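You operate a simulated robot arm through the tools that you are given. There is no shell and no other tool.

You run a simulated robot arm. Do the job below in one go: nothing can be reset, and whatever is moved stays where it is left.

Task
Stand the purple-tube package on the peg, unclip, tuck and cover it.
Fine: clip on the bench beside the red cap.
Where things are to end (x, y in the base frame): clip within 60 mm of [890, -70].

It is judged by the outcome, as a careful person would: the job done as asked, and still so three seconds after it is handed in. It fails if anything else is knocked over, pushed out of place, dropped, spilled or broken. Lids that push on must go on centred and level and be pressed home; caps that screw on are set level and turned clockwise until they are tight.

Robot
A 6-joint arm with a three-finger gripper, fixed in place. Base frame: the origin is on the floor under the middle of its stand, x ahead of it, y to its left, z up; the work surface is at about z = 800. Readings come in mm, degrees, newtons and seconds.
It reaches about 1213 mm from its shoulder. Its first joint turns from -166.0 to 166.0 degrees. Payload 4.89 kg.
The TCP is the grasp point between the finger pads, 30 mm short of the fingertips. In the tool frame z runs along the fingers and y along their closing line. The gripper opens to 164 mm; its body begins 125 mm behind the TCP.
Orientation is told as [roll, pitch, yaw] about the base's x, y, z axes, in that order, counted from this pose: with the fingers straight down and closing along the base's y, the tool's x points along the base's -x, its y along +y and its z along -z.

Tools
- The arm moves only by the tool step_arm. Its argument "steps" is a list of rows, each a list of 7 numbers: the shift along the base's x, y, z in cm, then the turn, a rotation vector about the base's x, y, z in degrees, then the finger opening in cm, from 0 to 16.4. In form: [[tx, ty, tz, ax, ay, az, gripper], ...]. A call has 1 to 20 rows; each row shifts and turns the commanded pose from where the row before left it. Rows are played at 5 a second. More than 50 mm and 8.6 degrees between two rows, or a gripper value outside its range, and nothing of the call is played. Where a pose cannot be reached the arm comes as near as it can. A force on the tool above 90 N (or 10 N above the force at the start of the call, whichever is more), or a blocked arm, ends the call early, and 0.2 s more pass. The fingers move at their own pace (about 108 mm/s each) and stop on an object; they squeeze with about 25 N. The grip force told is the motor's: it shows also when the fingers shut on nothing. Time passes only in rows, and 0.2 s behind the last, so rows that do not move let the fingers close. The reply holds the time, the measured pose of the TCP, the force on the tool along the base axes, the opening and the grip force, in the units named above and with some noise, with the torque about the TCP (base axes, N m) and any sound that the robot's microphone picked up.
- Cameras (640 x 400 px; columns grow to the right, rows downward): "scene" is fixed at [219.1, -498.6, 1485.7]; the picture's right is [0.48, -0.88, 0.00], its down [-0.37, -0.20, -0.91] and it looks along [0.80, 0.44, -0.42] (base axes); focal length 223 px, centre (320, 200). "wrist" rides on the gripper at [76, -2, -152] in the tool frame; the picture's right is [0.02, 1.00, 0.00], its down [-0.88, 0.02, -0.47] and it looks along [-0.47, 0.01, 0.88] (tool axes); focal length 247 px, centre (320, 200). There is no depth. A picture from a camera that has moved, and an enlarged one, comes with that camera's place and axes in the base frame and with its lens.
- camera(camera): a new picture of that camera. It takes no simulated time.
- lift_body(by): moves the trunk up (or, below 0, down) by that many mm; the arm rides with it, the base frame stays. It gives what a move gives, with no picture.
- close_up(camera, box): a new picture of the part [left, top, right, bottom] of that camera's present view, enlarged. It takes no simulated time.
- hand_in(): hands the job in; it is judged then, once.

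Nothing tells you positions but the pictures and the camera data. Unless the task says otherwise, let go and move clear before handing in.

The tools are called as name(argument=value, ...) on one line, values as JSON. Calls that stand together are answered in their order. step_arm: Moves the arm, as the interface text tells. Its arguments: {"type":"object","properties":{"steps":{"type":"array","items":{"type":"array","items":{"type":"number"}}}},"required":["steps"]} The other tools are called the same way: lift_body (by) moves the trunk up or down; camera (camera) takes a picture; close_up (camera, box) takes an enlarged picture of a part of a camera's view; hand_in () hands the job in.

At the start:

```text
time: 0.0
position: [485.5, -209.9, 1441.3]
tool_rot: [0.1, -0.1, 0.1]
force: [-0.2, 0.7, 0.7]
moment: [-0.02, -0.03, 0.01]
gripper_width: 164.0
grasp_force: 0.1
trunk travel left (down, up): [-175.0, 215.0]
```

scene: 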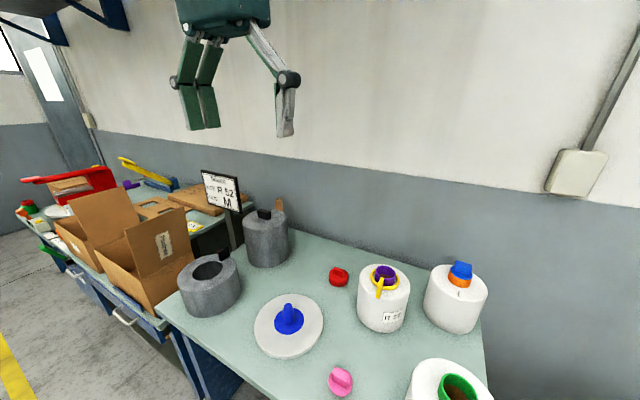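
wrist: 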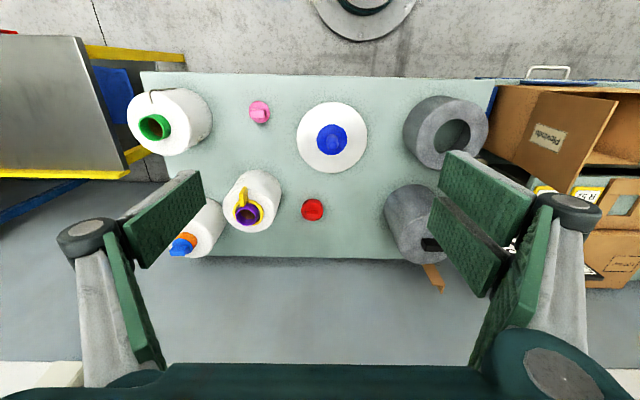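

I see a bench with several white rolls/bottles, a purple-tube package with a yellow clip, a blue peg on a white disc, grey rings, and red and pink caps. First I take closer pictures to understand the objects.

close_up(camera="scene", box=[320, 240, 500, 352])

close_up(camera="scene", box=[160, 180, 340, 292])

close_up(camera="scene", box=[240, 260, 480, 400])

close_up(camera="wrist", box=[120, 70, 320, 270])

close_up(camera="wrist", box=[290, 70, 500, 290])

```text
3.56 times, centred on (410, 296) of scene
camera zoom: at [219.1, -498.6, 1485.7], right [0.48, -0.88, 0.0], down [-0.37, -0.2, -0.91], along [0.8, 0.44, -0.42], focal length 793 px, centre (0, -141)
```

zoom: 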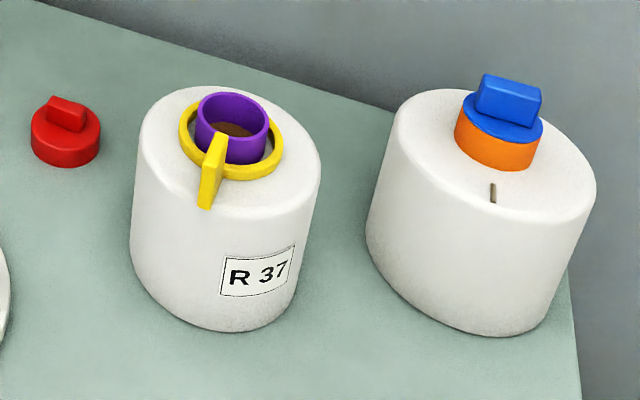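

```text
3.56 times, centred on (250, 236) of scene
camera zoom: at [219.1, -498.6, 1485.7], right [0.48, -0.88, 0.0], down [-0.37, -0.2, -0.91], along [0.8, 0.44, -0.42], focal length 793 px, centre (569, 72)
```

zoom: 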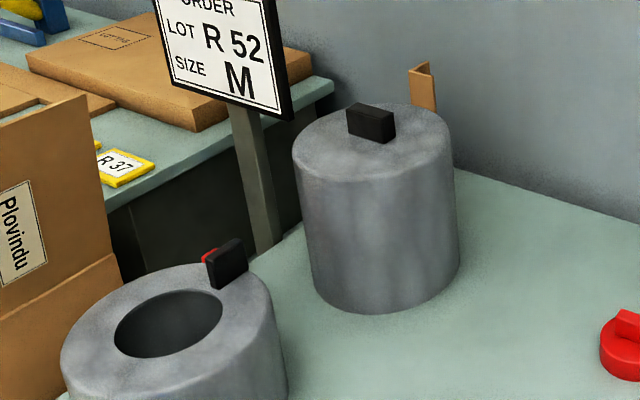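

```text
2.67 times, centred on (360, 330) of scene
camera zoom: at [219.1, -498.6, 1485.7], right [0.48, -0.88, 0.0], down [-0.37, -0.2, -0.91], along [0.8, 0.44, -0.42], focal length 595 px, centre (213, -147)
```

zoom: 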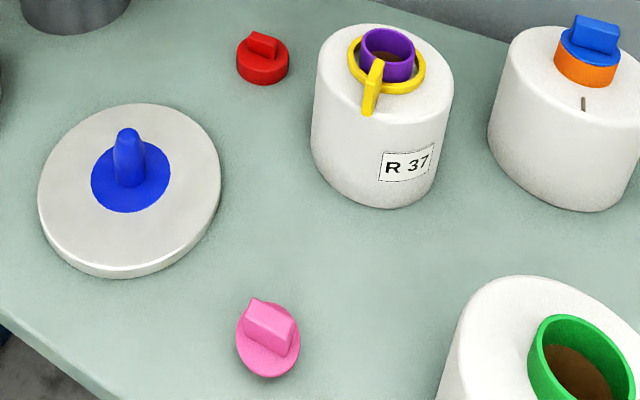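

```text
2.00 times, centred on (220, 170) of wrist
camera zoom: at [407.7, -210.8, 1593.0], right [-0.02, 1.0, 0.0], down [0.88, 0.02, 0.47], along [0.47, 0.01, -0.88], focal length 494 px, centre (520, 260)
```

zoom: 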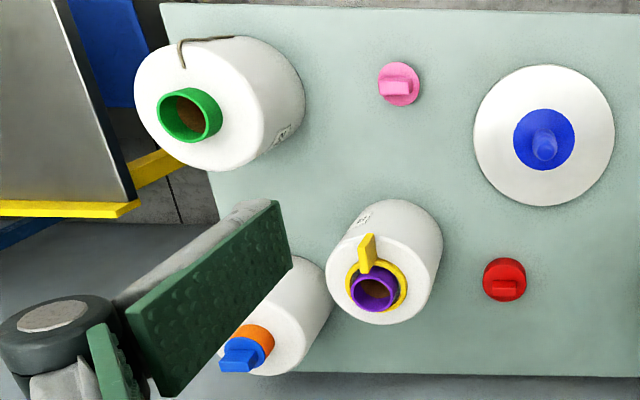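

```text
1.82 times, centred on (395, 180) of wrist
camera zoom: at [407.7, -210.8, 1593.0], right [-0.02, 1.0, 0.0], down [0.88, 0.02, 0.47], along [0.47, 0.01, -0.88], focal length 449 px, centre (184, 236)
```

zoom: 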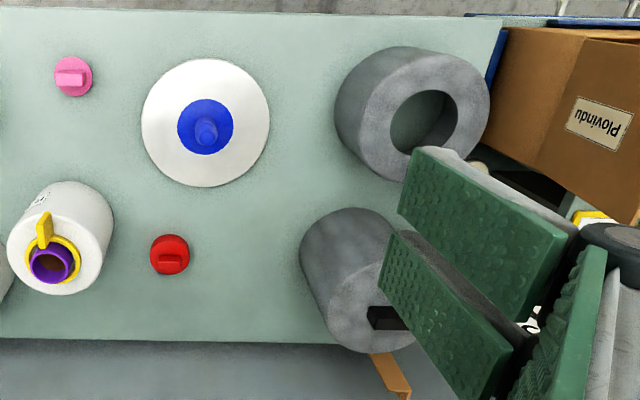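

The purple-tube package (white body, yellow clip around the tube) is near (790, -415). The blue peg on its white disc is nearer the middle of the bench, and two grey pots stand on the left. I'll look closer at labels, pots and caps before moving.

close_up(camera="scene", box=[190, 160, 260, 204])

close_up(camera="scene", box=[170, 240, 260, 320])

close_up(camera="scene", box=[400, 340, 500, 400])

close_up(camera="scene", box=[350, 255, 420, 299])

close_up(camera="scene", box=[240, 190, 300, 230])

close_up(camera="scene", box=[0, 140, 210, 340])

close_up(camera="wrist", box=[220, 160, 290, 240])

close_up(camera="wrist", box=[280, 90, 390, 180])

close_up(camera="wrist", box=[120, 70, 220, 160])

```text
9.09 times, centred on (225, 182) of scene
camera zoom: at [219.1, -498.6, 1485.7], right [0.48, -0.88, 0.0], down [-0.37, -0.2, -0.91], along [0.8, 0.44, -0.42], focal length 2028 px, centre (1184, 364)
```

zoom: 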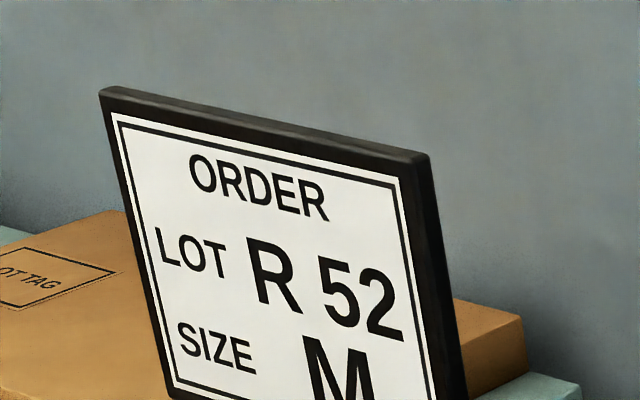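

```text
5.00 times, centred on (215, 280) of scene
camera zoom: at [219.1, -498.6, 1485.7], right [0.48, -0.88, 0.0], down [-0.37, -0.2, -0.91], along [0.8, 0.44, -0.42], focal length 1116 px, centre (845, -200)
```

zoom: 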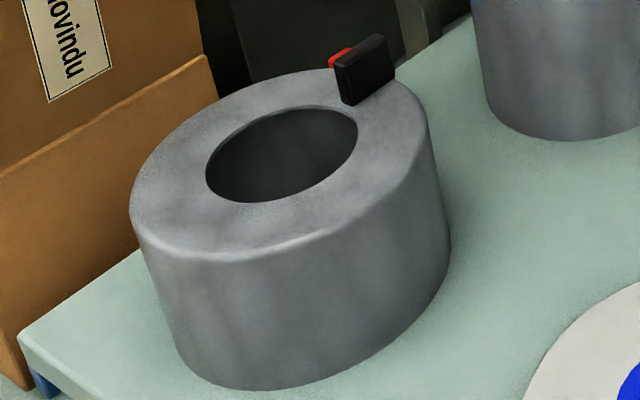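

```text
6.40 times, centred on (450, 370) of scene
camera zoom: at [219.1, -498.6, 1485.7], right [0.48, -0.88, 0.0], down [-0.37, -0.2, -0.91], along [0.8, 0.44, -0.42], focal length 1428 px, centre (-512, -888)
```

zoom: 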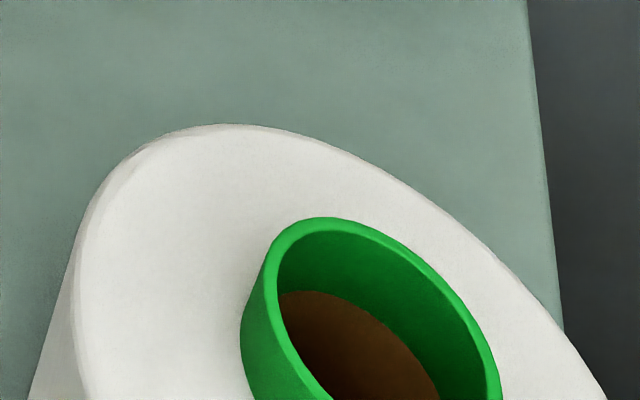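

```text
9.09 times, centred on (385, 277) of scene
camera zoom: at [219.1, -498.6, 1485.7], right [0.48, -0.88, 0.0], down [-0.37, -0.2, -0.91], along [0.8, 0.44, -0.42], focal length 2028 px, centre (-271, -500)
```

zoom: 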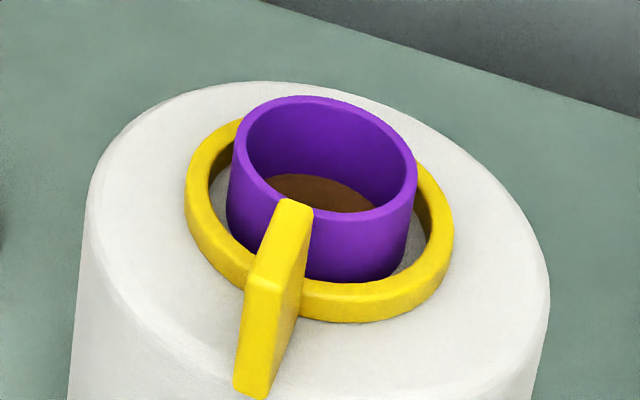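

```text
10.00 times, centred on (270, 210) of scene
camera zoom: at [219.1, -498.6, 1485.7], right [0.48, -0.88, 0.0], down [-0.37, -0.2, -0.91], along [0.8, 0.44, -0.42], focal length 2231 px, centre (820, 100)
```

zoom: 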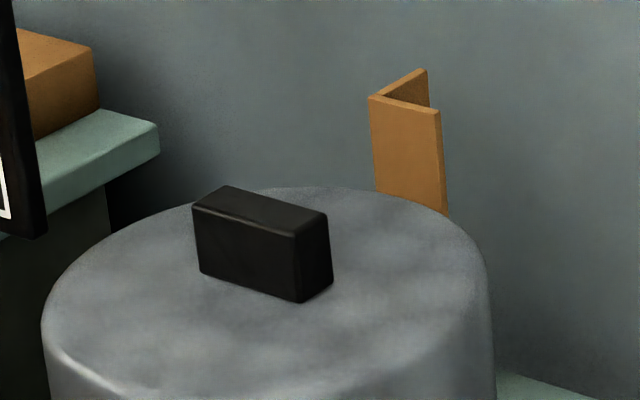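

```text
2.00 times, centred on (105, 240) of scene
camera zoom: at [219.1, -498.6, 1485.7], right [0.48, -0.88, 0.0], down [-0.37, -0.2, -0.91], along [0.8, 0.44, -0.42], focal length 446 px, centre (750, 120)
```

zoom: 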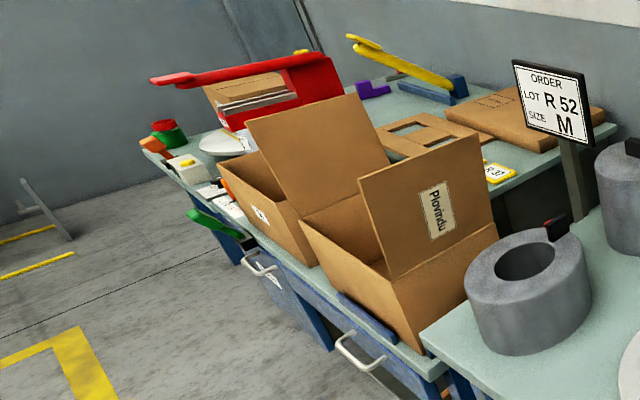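

```text
5.00 times, centred on (255, 200) of wrist
camera zoom: at [407.7, -210.8, 1593.0], right [-0.02, 1.0, 0.0], down [0.88, 0.02, 0.47], along [0.47, 0.01, -0.88], focal length 1235 px, centre (645, 200)
```

zoom: 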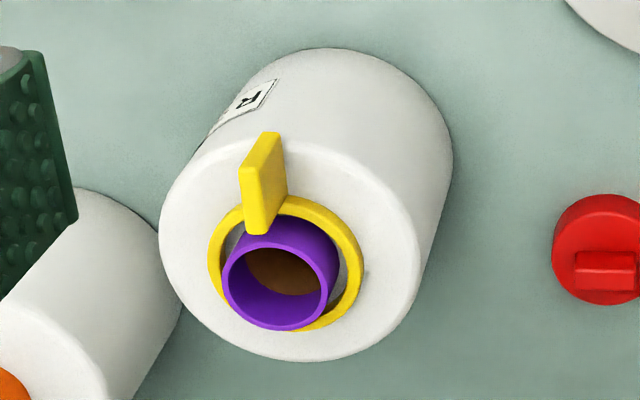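

```text
4.44 times, centred on (335, 135) of wrist
camera zoom: at [407.7, -210.8, 1593.0], right [-0.02, 1.0, 0.0], down [0.88, 0.02, 0.47], along [0.47, 0.01, -0.88], focal length 1098 px, centre (253, 489)
```

zoom: 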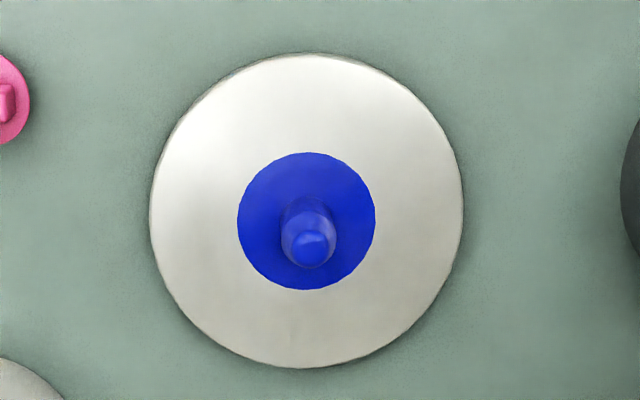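

```text
4.44 times, centred on (170, 115) of wrist
camera zoom: at [407.7, -210.8, 1593.0], right [-0.02, 1.0, 0.0], down [0.88, 0.02, 0.47], along [0.47, 0.01, -0.88], focal length 1098 px, centre (987, 578)
```

zoom: 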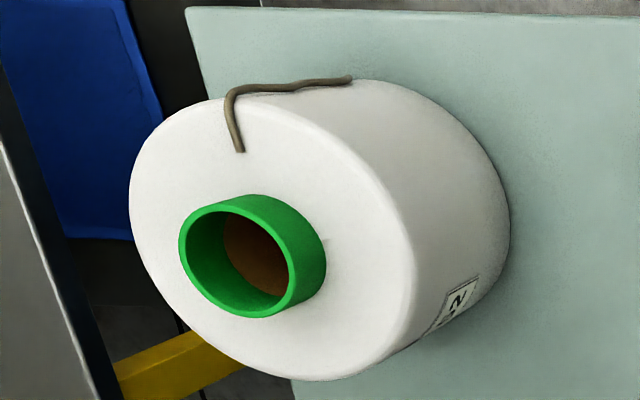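

The layout is clear enough to start exploring. I'll move the hand to look down on the purple-tube package and see its clip, any yarn tail and the tube's inside.

step_arm(steps=[[2.6, -2.6, -3.0, 0, 0, 0, 16.4], [2.6, -2.6, -3.0, 0, 0, 0, 16.4], [2.6, -2.6, -3.0, 0, 0, 0, 16.4], [2.6, -2.6, -3.0, 0, 0, 0, 16.4], [2.6, -2.6, -3.0, 0, 0, 0, 16.4], [2.6, -2.6, -3.0, 0, 0, 0, 16.4], [2.6, -2.6, -3.0, 0, 0, 0, 16.4], [2.6, -2.6, -3.0, 0, 0, 0, 16.4]])

close_up(camera="scene", box=[420, 255, 490, 305])

camera(camera="wrist")

camera(camera="scene")

```text
time: 1.8
position: [692.0, -418.5, 1201.8]
tool_rot: [0.0, 0.0, 0.0]
force: [-2.3, 1.1, 1.6]
moment: [-0.21, -0.22, 0.02]
gripper_width: 164.3
grasp_force: 0.0
trunk travel left (down, up): [-175.0, 215.0]
```

```text
8.00 times, centred on (455, 280) of scene
camera zoom: at [219.1, -498.6, 1485.7], right [0.48, -0.88, 0.0], down [-0.37, -0.2, -0.91], along [0.8, 0.44, -0.42], focal length 1785 px, centre (-760, -440)
```

zoom: 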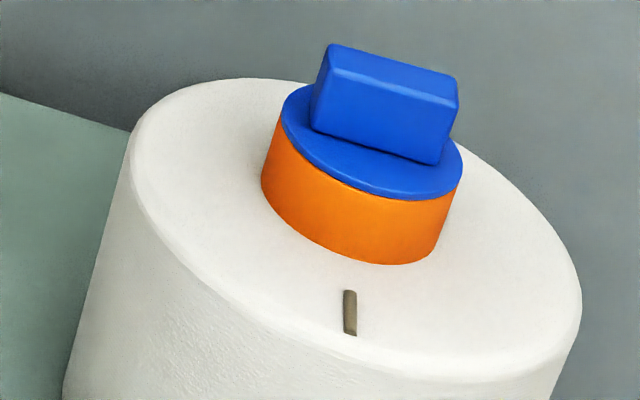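

```text
taken
camera wrist: at [615.0, -418.6, 1353.3], right [-0.02, 1.0, 0.0], down [0.88, 0.02, 0.47], along [0.47, 0.01, -0.88], focal length 247 px, centre (320, 200)
```

wrist: 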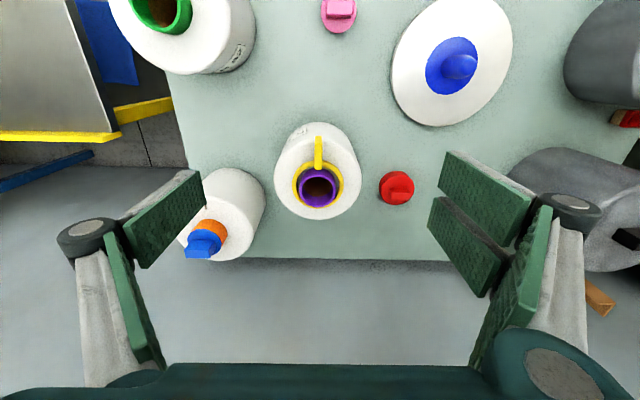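

```text
taken
```

scene: 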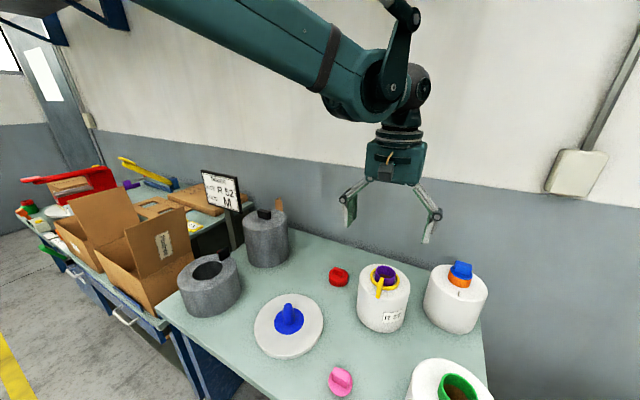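

The hand is now above and in front of the purple package. I'll enlarge its top to look for a tail and check the ring and tube.

close_up(camera="wrist", box=[260, 110, 380, 230])

close_up(camera="wrist", box=[170, 160, 270, 265])

close_up(camera="wrist", box=[370, 160, 430, 215])

close_up(camera="wrist", box=[380, 0, 520, 130])

close_up(camera="wrist", box=[540, 0, 640, 280])

close_up(camera="wrist", box=[100, 0, 360, 80])

```text
3.33 times, centred on (320, 170) of wrist
camera zoom: at [615.0, -418.6, 1353.3], right [-0.02, 1.0, 0.0], down [0.88, 0.02, 0.47], along [0.47, 0.01, -0.88], focal length 823 px, centre (320, 300)
```

zoom: 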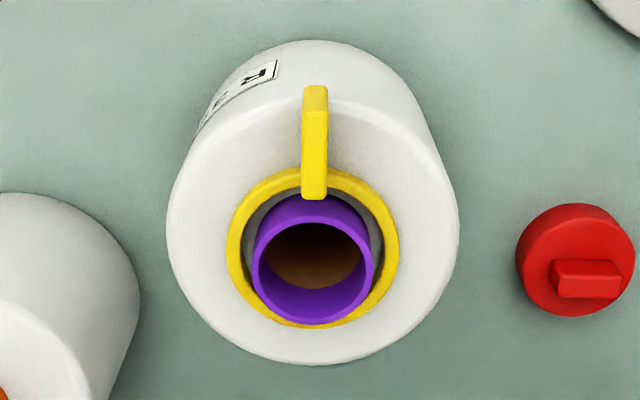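

```text
3.81 times, centred on (220, 212) of wrist
camera zoom: at [615.0, -418.6, 1353.3], right [-0.02, 1.0, 0.0], down [0.88, 0.02, 0.47], along [0.47, 0.01, -0.88], focal length 941 px, centre (701, 152)
```

zoom: 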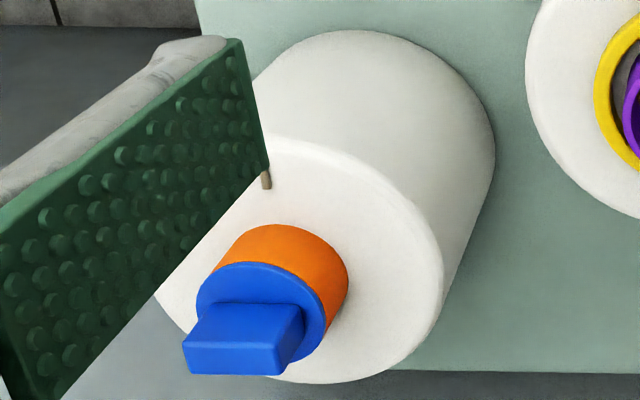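

```text
7.27 times, centred on (400, 188) of wrist
camera zoom: at [615.0, -418.6, 1353.3], right [-0.02, 1.0, 0.0], down [0.88, 0.02, 0.47], along [0.47, 0.01, -0.88], focal length 1796 px, centre (-262, 291)
```

zoom: 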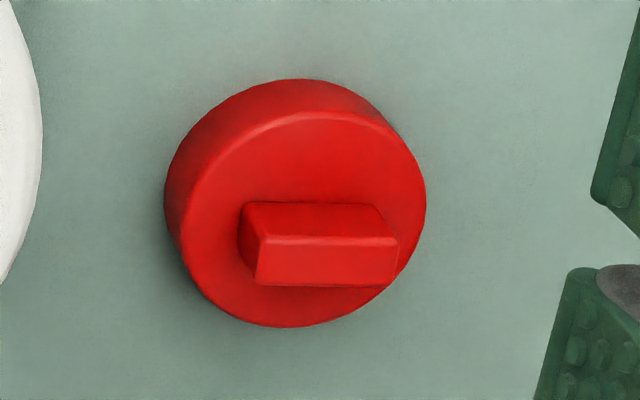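

```text
3.08 times, centred on (450, 65) of wrist
camera zoom: at [615.0, -418.6, 1353.3], right [-0.02, 1.0, 0.0], down [0.88, 0.02, 0.47], along [0.47, 0.01, -0.88], focal length 760 px, centre (-80, 615)
```

zoom: 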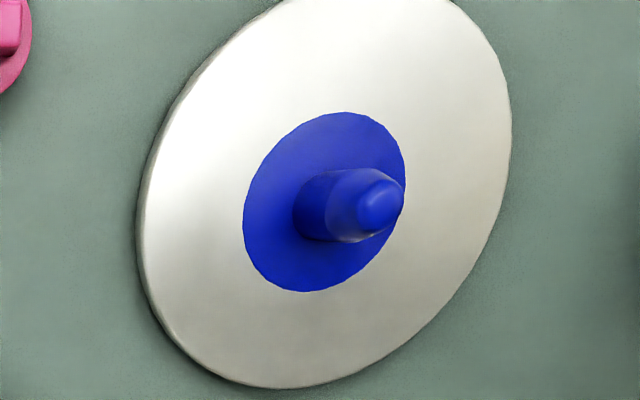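

```text
1.43 times, centred on (590, 140) of wrist
camera zoom: at [615.0, -418.6, 1353.3], right [-0.02, 1.0, 0.0], down [0.88, 0.02, 0.47], along [0.47, 0.01, -0.88], focal length 353 px, centre (-66, 286)
```

zoom: 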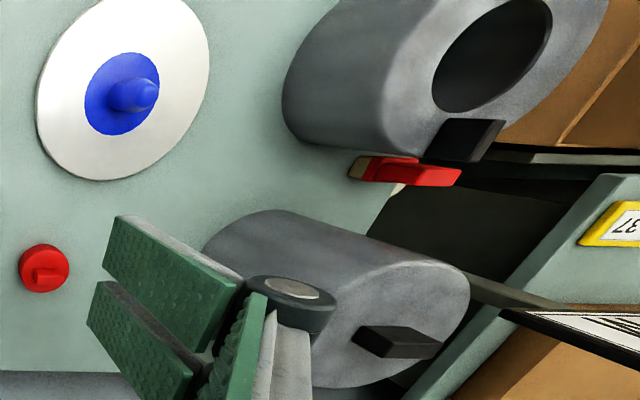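

```text
2.46 times, centred on (230, 40) of wrist
camera zoom: at [615.0, -418.6, 1353.3], right [-0.02, 1.0, 0.0], down [0.88, 0.02, 0.47], along [0.47, 0.01, -0.88], focal length 608 px, centre (542, 594)
```

zoom: 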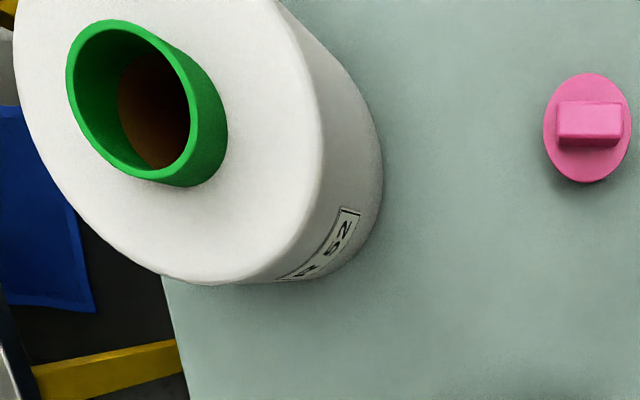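

From this side I see no tail on the purple package; the clip is a loose ring (about 92 mm across) with an upright tab toward the robot. I'll swing the hand around to view the far sides of the package.

step_arm(steps=[[0.9, 0.84, 0, 0, 0, -8.18, 16.4], [0.9, 0.84, 0, 0, 0, -8.18, 16.4], [0.9, 0.84, 0, 0, 0, -8.18, 16.4], [0.9, 0.84, 0, 0, 0, -8.18, 16.4], [0.9, 0.84, 0, 0, 0, -8.18, 16.4], [0.9, 0.84, 0, 0, 0, -8.18, 16.4], [0.9, 0.84, 0, 0, 0, -8.18, 16.4], [0.9, 0.84, 0, 0, 0, -8.18, 16.4], [0.9, 0.84, 0, 0, 0, -8.18, 16.4], [0.9, 0.84, 0, 0, 0, -8.18, 16.4], [0.9, 0.84, 0, 0, 0, -8.18, 16.4]])

camera(camera="wrist")

close_up(camera="wrist", box=[240, 90, 400, 260])

```text
time: 4.2
position: [791.2, -325.4, 1202.1]
tool_rot: [0.0, 0.0, -90.1]
force: [0.3, 0.1, 0.0]
moment: [0.02, -0.05, 0.0]
gripper_width: 164.0
grasp_force: 0.1
trunk travel left (down, up): [-175.0, 215.0]
```

```text
taken
camera wrist: at [789.2, -248.0, 1353.1], right [1.0, 0.02, 0.0], down [0.02, -0.88, 0.47], along [0.01, -0.47, -0.88], focal length 247 px, centre (320, 200)
```

wrist: 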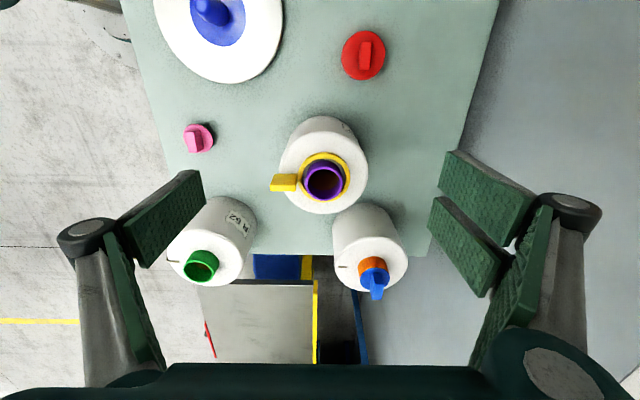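

```text
2.35 times, centred on (320, 175) of wrist
camera zoom: at [789.2, -248.0, 1353.1], right [1.0, 0.02, 0.0], down [0.02, -0.88, 0.47], along [0.01, -0.47, -0.88], focal length 581 px, centre (320, 259)
```

zoom: 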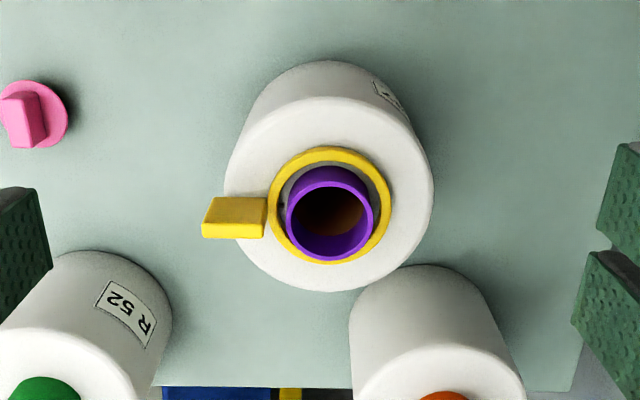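

There is a small dark mark between ring and tube on the tab side, which may be the yarn tail held under the clip. I'll enlarge it, and also look at the green and orange packages' tails for comparison.

close_up(camera="wrist", box=[285, 150, 345, 190])

close_up(camera="wrist", box=[265, 110, 375, 220])

close_up(camera="wrist", box=[325, 200, 415, 310])

close_up(camera="wrist", box=[160, 190, 260, 290])

close_up(camera="wrist", box=[170, 110, 230, 160])

close_up(camera="wrist", box=[330, 20, 400, 90])

```text
10.00 times, centred on (315, 170) of wrist
camera zoom: at [789.2, -248.0, 1353.1], right [1.0, 0.02, 0.0], down [0.02, -0.88, 0.47], along [0.01, -0.47, -0.88], focal length 2470 px, centre (370, 500)
```

zoom: 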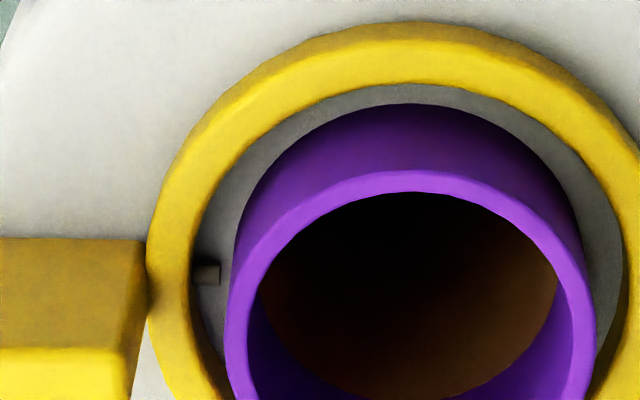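

```text
3.64 times, centred on (320, 165) of wrist
camera zoom: at [789.2, -248.0, 1353.1], right [1.0, 0.02, 0.0], down [0.02, -0.88, 0.47], along [0.01, -0.47, -0.88], focal length 898 px, centre (320, 327)
```

zoom: 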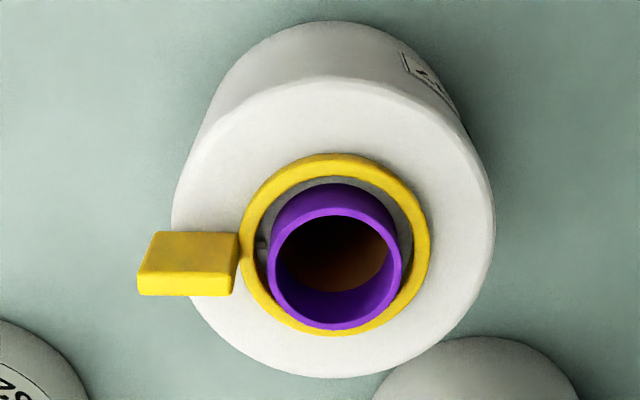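

```text
3.64 times, centred on (370, 255) of wrist
camera zoom: at [789.2, -248.0, 1353.1], right [1.0, 0.02, 0.0], down [0.02, -0.88, 0.47], along [0.01, -0.47, -0.88], focal length 898 px, centre (138, 0)
```

zoom: 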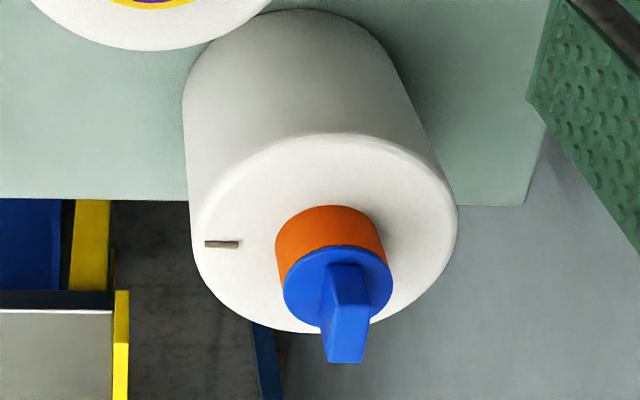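

```text
4.00 times, centred on (210, 240) of wrist
camera zoom: at [789.2, -248.0, 1353.1], right [1.0, 0.02, 0.0], down [0.02, -0.88, 0.47], along [0.01, -0.47, -0.88], focal length 988 px, centre (760, 40)
```

zoom: 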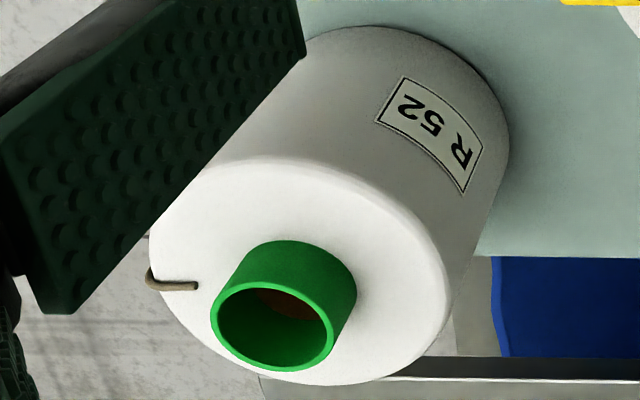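

```text
8.00 times, centred on (200, 135) of wrist
camera zoom: at [789.2, -248.0, 1353.1], right [1.0, 0.02, 0.0], down [0.02, -0.88, 0.47], along [0.01, -0.47, -0.88], focal length 1976 px, centre (1280, 720)
```

zoom: 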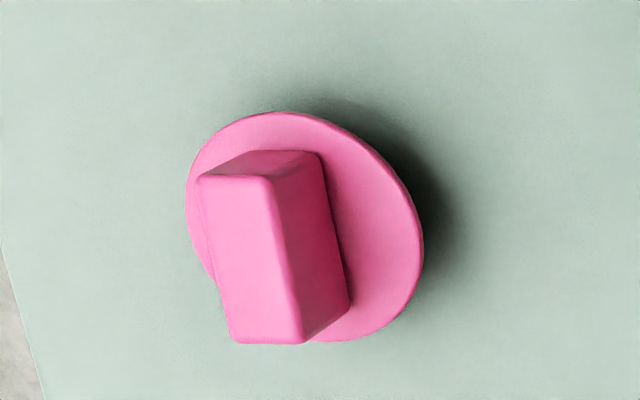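

```text
5.71 times, centred on (365, 55) of wrist
camera zoom: at [789.2, -248.0, 1353.1], right [1.0, 0.02, 0.0], down [0.02, -0.88, 0.47], along [0.01, -0.47, -0.88], focal length 1411 px, centre (63, 1029)
```

zoom: 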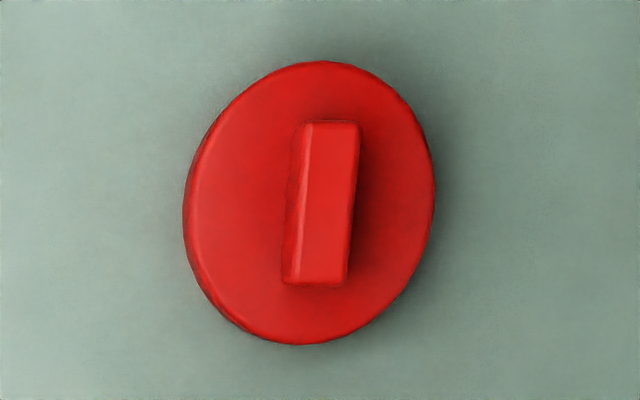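

The yarn tail of the purple package is pinned under the clip's ring on the tab side (-x). I'll now inspect the two grey covers from above.

step_arm(steps=[[-1.2, 3.6, 1.2, 0, 0, 8.18, 16.4], [-1.2, 3.6, 1.2, 0, 0, 8.18, 16.4], [-1.2, 3.6, 1.2, 0, 0, 8.18, 16.4], [-1.2, 3.6, 1.2, 0, 0, 8.18, 16.4], [-1.2, 3.6, 1.2, 0, 0, 8.18, 16.4], [-1.2, 3.6, 1.2, 0, 0, 8.18, 16.4], [-1.2, 3.6, 1.2, 0, 0, 8.18, 16.4], [-1.2, 3.6, 1.2, 0, 0, 8.18, 16.4], [-1.2, 3.6, 1.2, 0, 0, 8.18, 16.4], [-1.2, 3.6, 1.2, 0, 0, 8.18, 16.4], [-1.2, 3.6, 1.2, 0, 0, 8.18, 16.4]])

camera(camera="wrist")

close_up(camera="wrist", box=[260, 80, 500, 280])

close_up(camera="wrist", box=[260, 0, 500, 120])

```text
time: 6.6
position: [659.4, 69.9, 1334.0]
tool_rot: [0.0, 0.0, 0.1]
force: [0.0, -1.2, 0.3]
moment: [0.18, 0.06, 0.02]
gripper_width: 163.9
grasp_force: 0.1
trunk travel left (down, up): [-175.0, 215.0]
```

```text
taken
camera wrist: at [582.7, 69.3, 1484.9], right [-0.02, 1.0, 0.0], down [0.88, 0.02, 0.47], along [0.47, 0.01, -0.88], focal length 247 px, centre (320, 200)
```

wrist: 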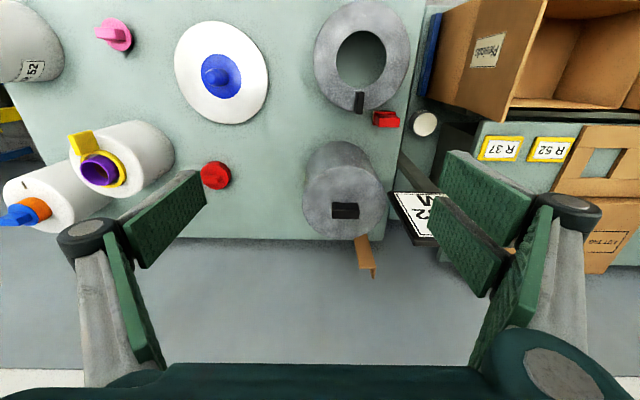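

```text
2.00 times, centred on (380, 180) of wrist
camera zoom: at [582.7, 69.3, 1484.9], right [-0.02, 1.0, 0.0], down [0.88, 0.02, 0.47], along [0.47, 0.01, -0.88], focal length 494 px, centre (200, 240)
```

zoom: 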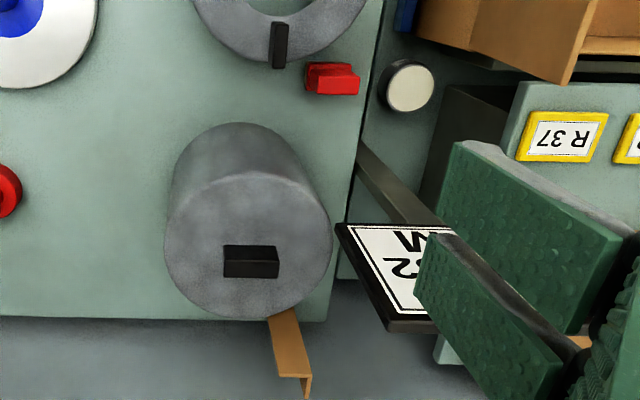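

```text
2.67 times, centred on (380, 60) of wrist
camera zoom: at [582.7, 69.3, 1484.9], right [-0.02, 1.0, 0.0], down [0.88, 0.02, 0.47], along [0.47, 0.01, -0.88], focal length 659 px, centre (160, 573)
```

zoom: 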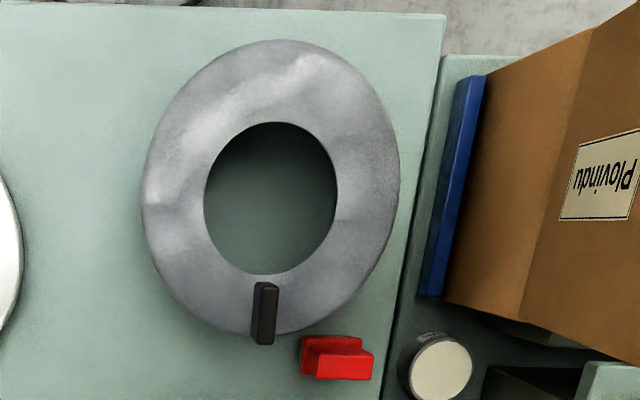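

Both covers are about 186 mm across; the tall one (about 226 mm, closed, black grip on top) is the only one that can go over the package down to the peg's disc. I'll check the gripper's shape and scene once more.

close_up(camera="scene", box=[180, 60, 420, 260])

camera(camera="scene")

```text
2.00 times, centred on (300, 160) of scene
camera zoom: at [219.1, -498.6, 1485.7], right [0.48, -0.88, 0.0], down [-0.37, -0.2, -0.91], along [0.8, 0.44, -0.42], focal length 446 px, centre (360, 280)
```

zoom: 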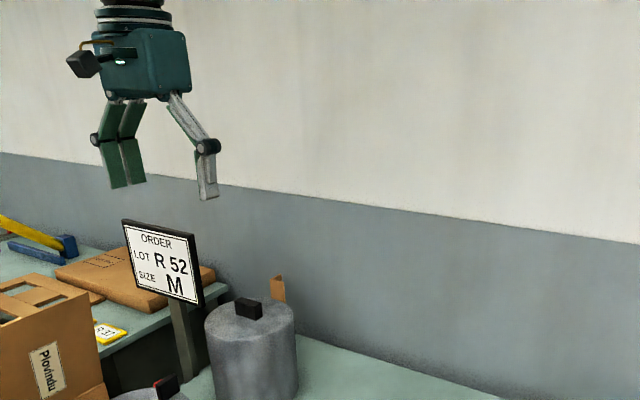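

```text
taken
```

scene: 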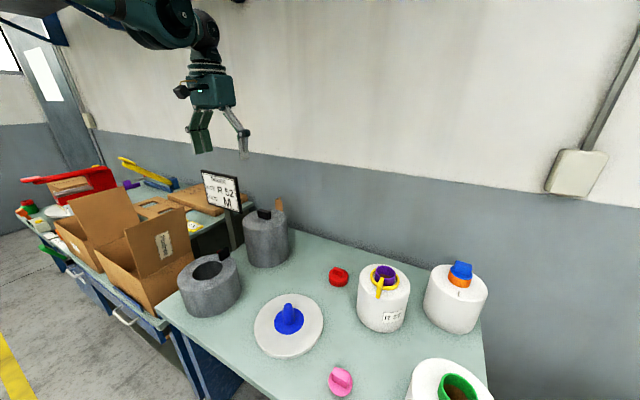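

The gripper has two fingers on its +y side and one on -y. I'll go above the purple tube for a precise measurement of its centre.

step_arm(steps=[[1.2, -4.42, 0, 0, 0, 0, 16.4], [1.2, -4.42, 0, 0, 0, 0, 16.4], [1.2, -4.42, 0, 0, 0, 0, 16.4], [1.2, -4.42, 0, 0, 0, 0, 16.4], [1.2, -4.42, 0, 0, 0, 0, 16.4], [1.2, -4.42, 0, 0, 0, 0, 16.4], [1.2, -4.42, 0, 0, 0, 0, 16.4], [1.2, -4.42, 0, 0, 0, 0, 16.4], [1.2, -4.42, 0, 0, 0, 0, 16.4], [1.2, -4.42, 0, 0, 0, 0, 16.4], [1.2, -4.42, 0, 0, 0, 0, 16.4], [0, 0, -4.5, 0, 0, 0, 16.4], [0, 0, -4.5, 0, 0, 0, 16.4], [0, 0, -4.5, 0, 0, 0, 16.4], [0, 0, -4.5, 0, 0, 0, 16.4], [0, 0, -4.5, 0, 0, 0, 16.4], [0, 0, 0, 0, 0, 0, 16.4]])

camera(camera="wrist")

close_up(camera="wrist", box=[240, 70, 400, 230])

close_up(camera="scene", box=[320, 180, 480, 340])

```text
time: 10.2
position: [793.4, -417.4, 1108.2]
tool_rot: [0.1, 0.0, 0.1]
force: [0.8, 0.1, -0.3]
moment: [0.03, 0.08, 0.0]
gripper_width: 164.0
grasp_force: 0.0
trunk travel left (down, up): [-175.0, 215.0]
```

```text
taken
camera wrist: at [716.0, -419.0, 1259.6], right [-0.02, 1.0, 0.0], down [0.88, 0.02, 0.47], along [0.47, 0.01, -0.88], focal length 247 px, centre (320, 200)
```

wrist: 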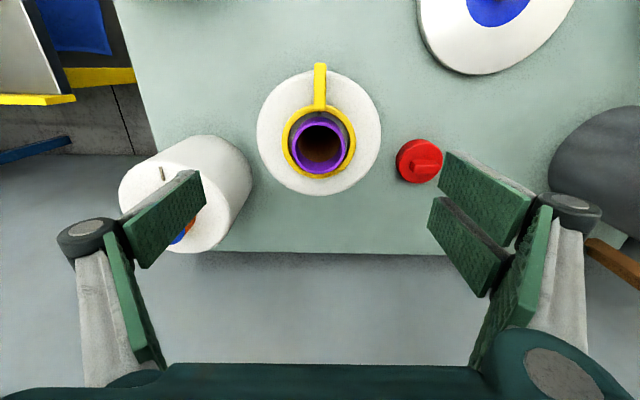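

```text
2.50 times, centred on (320, 150) of wrist
camera zoom: at [716.0, -419.0, 1259.6], right [-0.02, 1.0, 0.0], down [0.88, 0.02, 0.47], along [0.47, 0.01, -0.88], focal length 617 px, centre (320, 325)
```

zoom: 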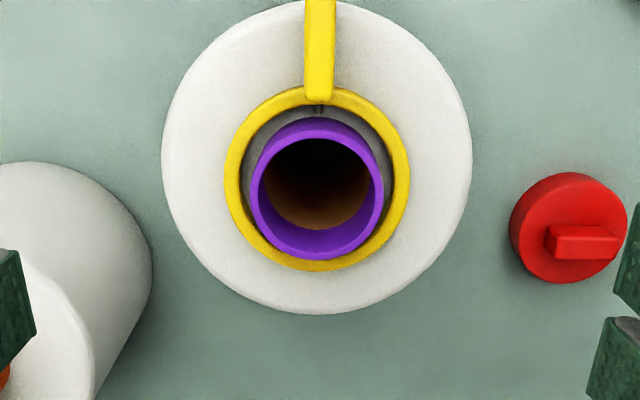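

```text
2.50 times, centred on (400, 260) of scene
camera zoom: at [219.1, -498.6, 1485.7], right [0.48, -0.88, 0.0], down [-0.37, -0.2, -0.91], along [0.8, 0.44, -0.42], focal length 558 px, centre (120, 50)
```

zoom: 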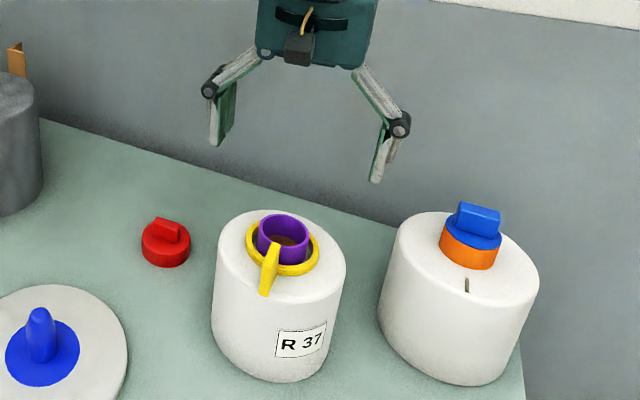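

The tube top is about 61 mm across, centred near (794, -419.5, 989). Before gripping I'll measure the peg precisely from above.

step_arm(steps=[[-2.67, 3.54, 0, 0, 0, 0, 16.4], [-2.67, 3.54, 0, 0, 0, 0, 16.4], [-2.67, 3.54, 0, 0, 0, 0, 16.4], [-2.67, 3.54, 0, 0, 0, 0, 16.4], [-2.67, 3.54, 0, 0, 0, 0, 16.4], [-2.67, 3.54, 0, 0, 0, 0, 16.4], [-2.67, 3.54, 0, 0, 0, 0, 16.4], [0, 0, -4, 0, 0, 0, 16.4], [0, 0, 0, 0, 0, 0, 16.4]])

camera(camera="wrist")

close_up(camera="wrist", box=[220, 30, 420, 230])

close_up(camera="scene", box=[240, 280, 340, 370])

```text
time: 12.2
position: [604.8, -166.9, 1067.7]
tool_rot: [0.0, 0.0, 0.0]
force: [-0.3, 0.7, -0.2]
moment: [-0.08, -0.09, 0.0]
gripper_width: 163.7
grasp_force: 0.0
trunk travel left (down, up): [-175.0, 215.0]
```

```text
taken
camera wrist: at [526.9, -167.5, 1219.7], right [-0.02, 1.0, 0.0], down [0.88, 0.02, 0.47], along [0.47, 0.01, -0.88], focal length 247 px, centre (320, 200)
```

wrist: 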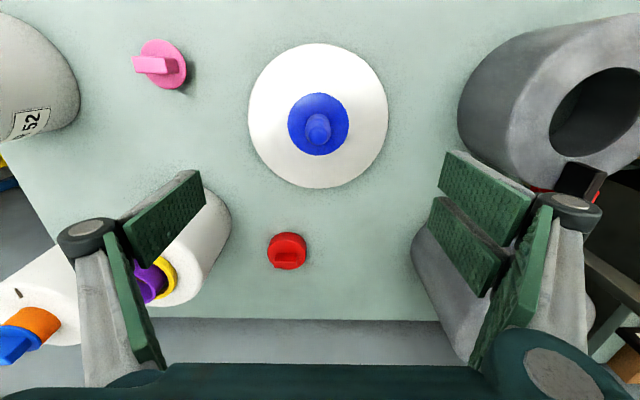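

```text
2.00 times, centred on (320, 130) of wrist
camera zoom: at [526.9, -167.5, 1219.7], right [-0.02, 1.0, 0.0], down [0.88, 0.02, 0.47], along [0.47, 0.01, -0.88], focal length 494 px, centre (320, 340)
```

zoom: 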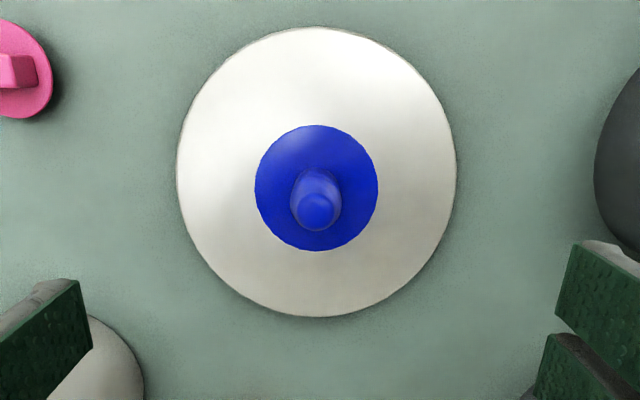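

```text
4.44 times, centred on (290, 325) of scene
camera zoom: at [219.1, -498.6, 1485.7], right [0.48, -0.88, 0.0], down [-0.37, -0.2, -0.91], along [0.8, 0.44, -0.42], focal length 992 px, centre (453, -356)
```

zoom: 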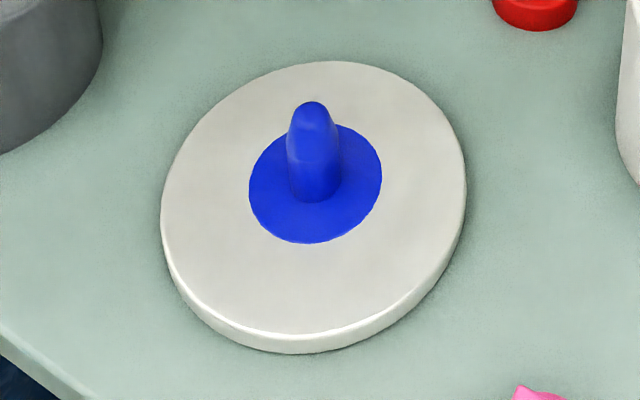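

The peg is at about (605.4, -168.8): disc top near z 816, peg top near z 884, about 37 mm thick with a tapered tip. Now back above the purple tube, lower, for a final check before gripping.

step_arm(steps=[[0, 0, 4, 0, 0, 0, 16.4], [2.7, -3.61, 0, 0, 0, 0, 16.4], [2.7, -3.61, 0, 0, 0, 0, 16.4], [2.7, -3.61, 0, 0, 0, 0, 16.4], [2.7, -3.61, 0, 0, 0, 0, 16.4], [2.7, -3.61, 0, 0, 0, 0, 16.4], [2.7, -3.61, 0, 0, 0, 0, 16.4], [2.7, -3.61, 0, 0, 0, 0, 16.4], [0, 0, -3.5, 0, 0, 0, 14], [0, 0, -3.3, 0, 0, 0, 12], [0, 0, 0, 0, 0, 0, 11]])

camera(camera="wrist")

close_up(camera="wrist", box=[230, 70, 410, 270])

close_up(camera="scene", box=[330, 200, 450, 310])

```text
time: 14.6
position: [793.1, -420.4, 1039.9]
tool_rot: [0.0, 0.1, 0.0]
force: [0.5, 0.5, -0.4]
moment: [0.02, 0.04, -0.02]
gripper_width: 109.8
grasp_force: 0.1
trunk travel left (down, up): [-175.0, 215.0]
```

```text
taken
camera wrist: at [716.7, -421.6, 1192.2], right [-0.02, 1.0, 0.0], down [0.88, 0.02, 0.47], along [0.47, 0.01, -0.88], focal length 247 px, centre (320, 200)
```

wrist: 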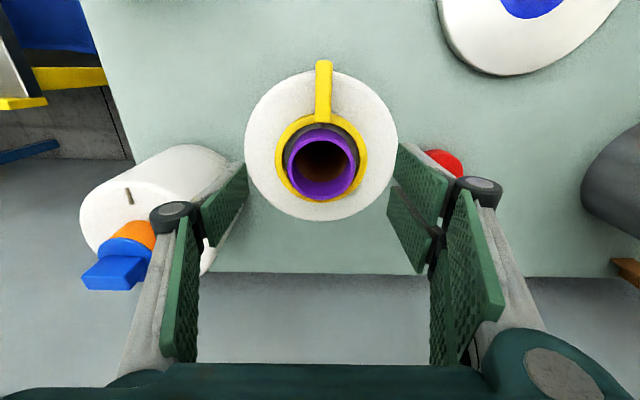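

```text
2.00 times, centred on (320, 170) of wrist
camera zoom: at [716.7, -421.6, 1192.2], right [-0.02, 1.0, 0.0], down [0.88, 0.02, 0.47], along [0.47, 0.01, -0.88], focal length 494 px, centre (320, 260)
```

zoom: 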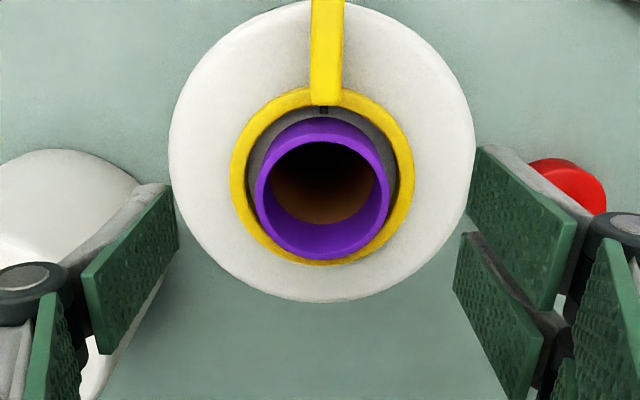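

```text
3.64 times, centred on (390, 255) of scene
camera zoom: at [219.1, -498.6, 1485.7], right [0.48, -0.88, 0.0], down [-0.37, -0.2, -0.91], along [0.8, 0.44, -0.42], focal length 811 px, centre (66, 0)
```

zoom: 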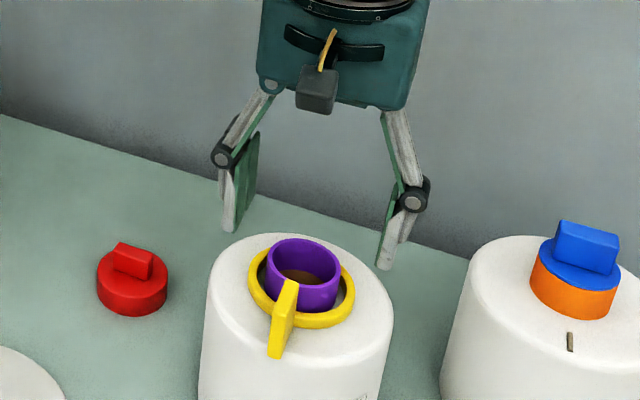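

The tube rim centre reads about (793, -418.7, 989) and the clip ring top is near z 970. I'll lower so the fingertips sit just above the ring on both sides of the tube, then check clearance.

step_arm(steps=[[0, 0.15, -1.5, 0, 0, 0, 11], [0, 0, -1.9, 0, 0, 0, 10], [0, 0, 0, 0, 0, 0, 9]])

close_up(camera="scene", box=[345, 235, 425, 295])

close_up(camera="wrist", box=[220, 90, 420, 270])

```text
time: 15.4
position: [795.6, -419.1, 1006.8]
tool_rot: [-0.1, 0.0, 0.0]
force: [0.5, -0.4, -0.2]
moment: [0.0, 0.01, 0.02]
gripper_width: 90.3
grasp_force: 0.2
trunk travel left (down, up): [-175.0, 215.0]
```

```text
6.67 times, centred on (385, 265) of scene
camera zoom: at [219.1, -498.6, 1485.7], right [0.48, -0.88, 0.0], down [-0.37, -0.2, -0.91], along [0.8, 0.44, -0.42], focal length 1487 px, centre (-113, -233)
```

zoom: 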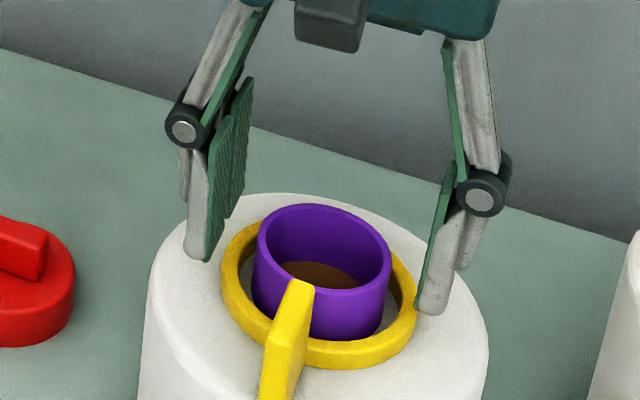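

```text
2.22 times, centred on (320, 180) of wrist
camera zoom: at [717.7, -420.0, 1157.8], right [-0.02, 1.0, 0.0], down [0.88, 0.02, 0.47], along [0.47, 0.01, -0.88], focal length 549 px, centre (320, 244)
```

zoom: 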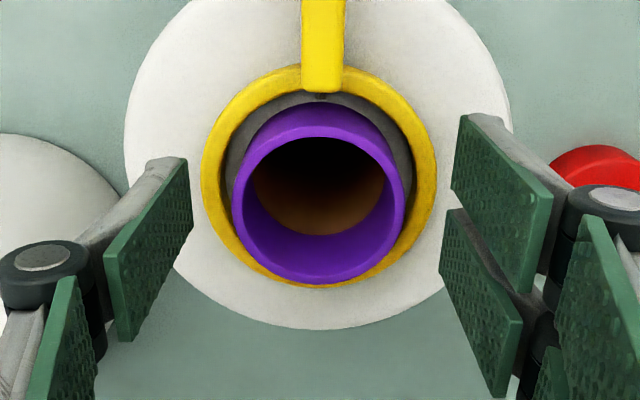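

Fingertips are about 6 mm above the ring and well centred. I'll lower 4 mm more and close on the tube.

step_arm(steps=[[-0.1, 0, -0.4, 0, 0, 0, 9], [0, 0, 0, 0, 0, 0, 7], [0, 0, 0, 0, 0, 0, 5.5], [0, 0, 0, 0, 0, 0, 4.5], [0, 0, 0, 0, 0, 0, 4.5]])

close_up(camera="scene", box=[345, 235, 425, 295])

close_up(camera="wrist", box=[220, 90, 420, 270])

```text
time: 16.6
position: [793.0, -419.2, 1003.4]
tool_rot: [0.0, 0.0, 0.0]
force: [1.5, -0.4, 0.2]
moment: [0.0, 0.01, 0.06]
gripper_width: 60.7
grasp_force: 24.6
trunk travel left (down, up): [-175.0, 215.0]
```

```text
6.67 times, centred on (385, 265) of scene
camera zoom: at [219.1, -498.6, 1485.7], right [0.48, -0.88, 0.0], down [-0.37, -0.2, -0.91], along [0.8, 0.44, -0.42], focal length 1487 px, centre (-113, -233)
```

zoom: 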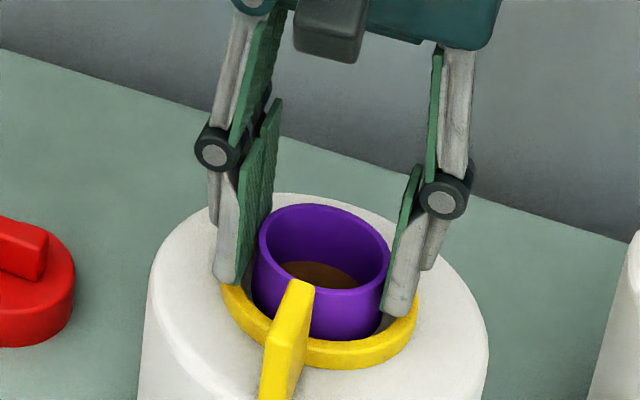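

```text
2.22 times, centred on (320, 180) of wrist
camera zoom: at [716.2, -420.4, 1154.1], right [-0.02, 1.0, 0.0], down [0.88, 0.02, 0.47], along [0.47, 0.01, -0.88], focal length 549 px, centre (320, 244)
```

zoom: 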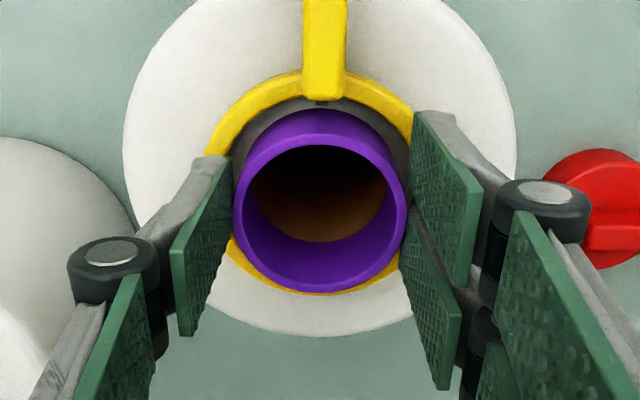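

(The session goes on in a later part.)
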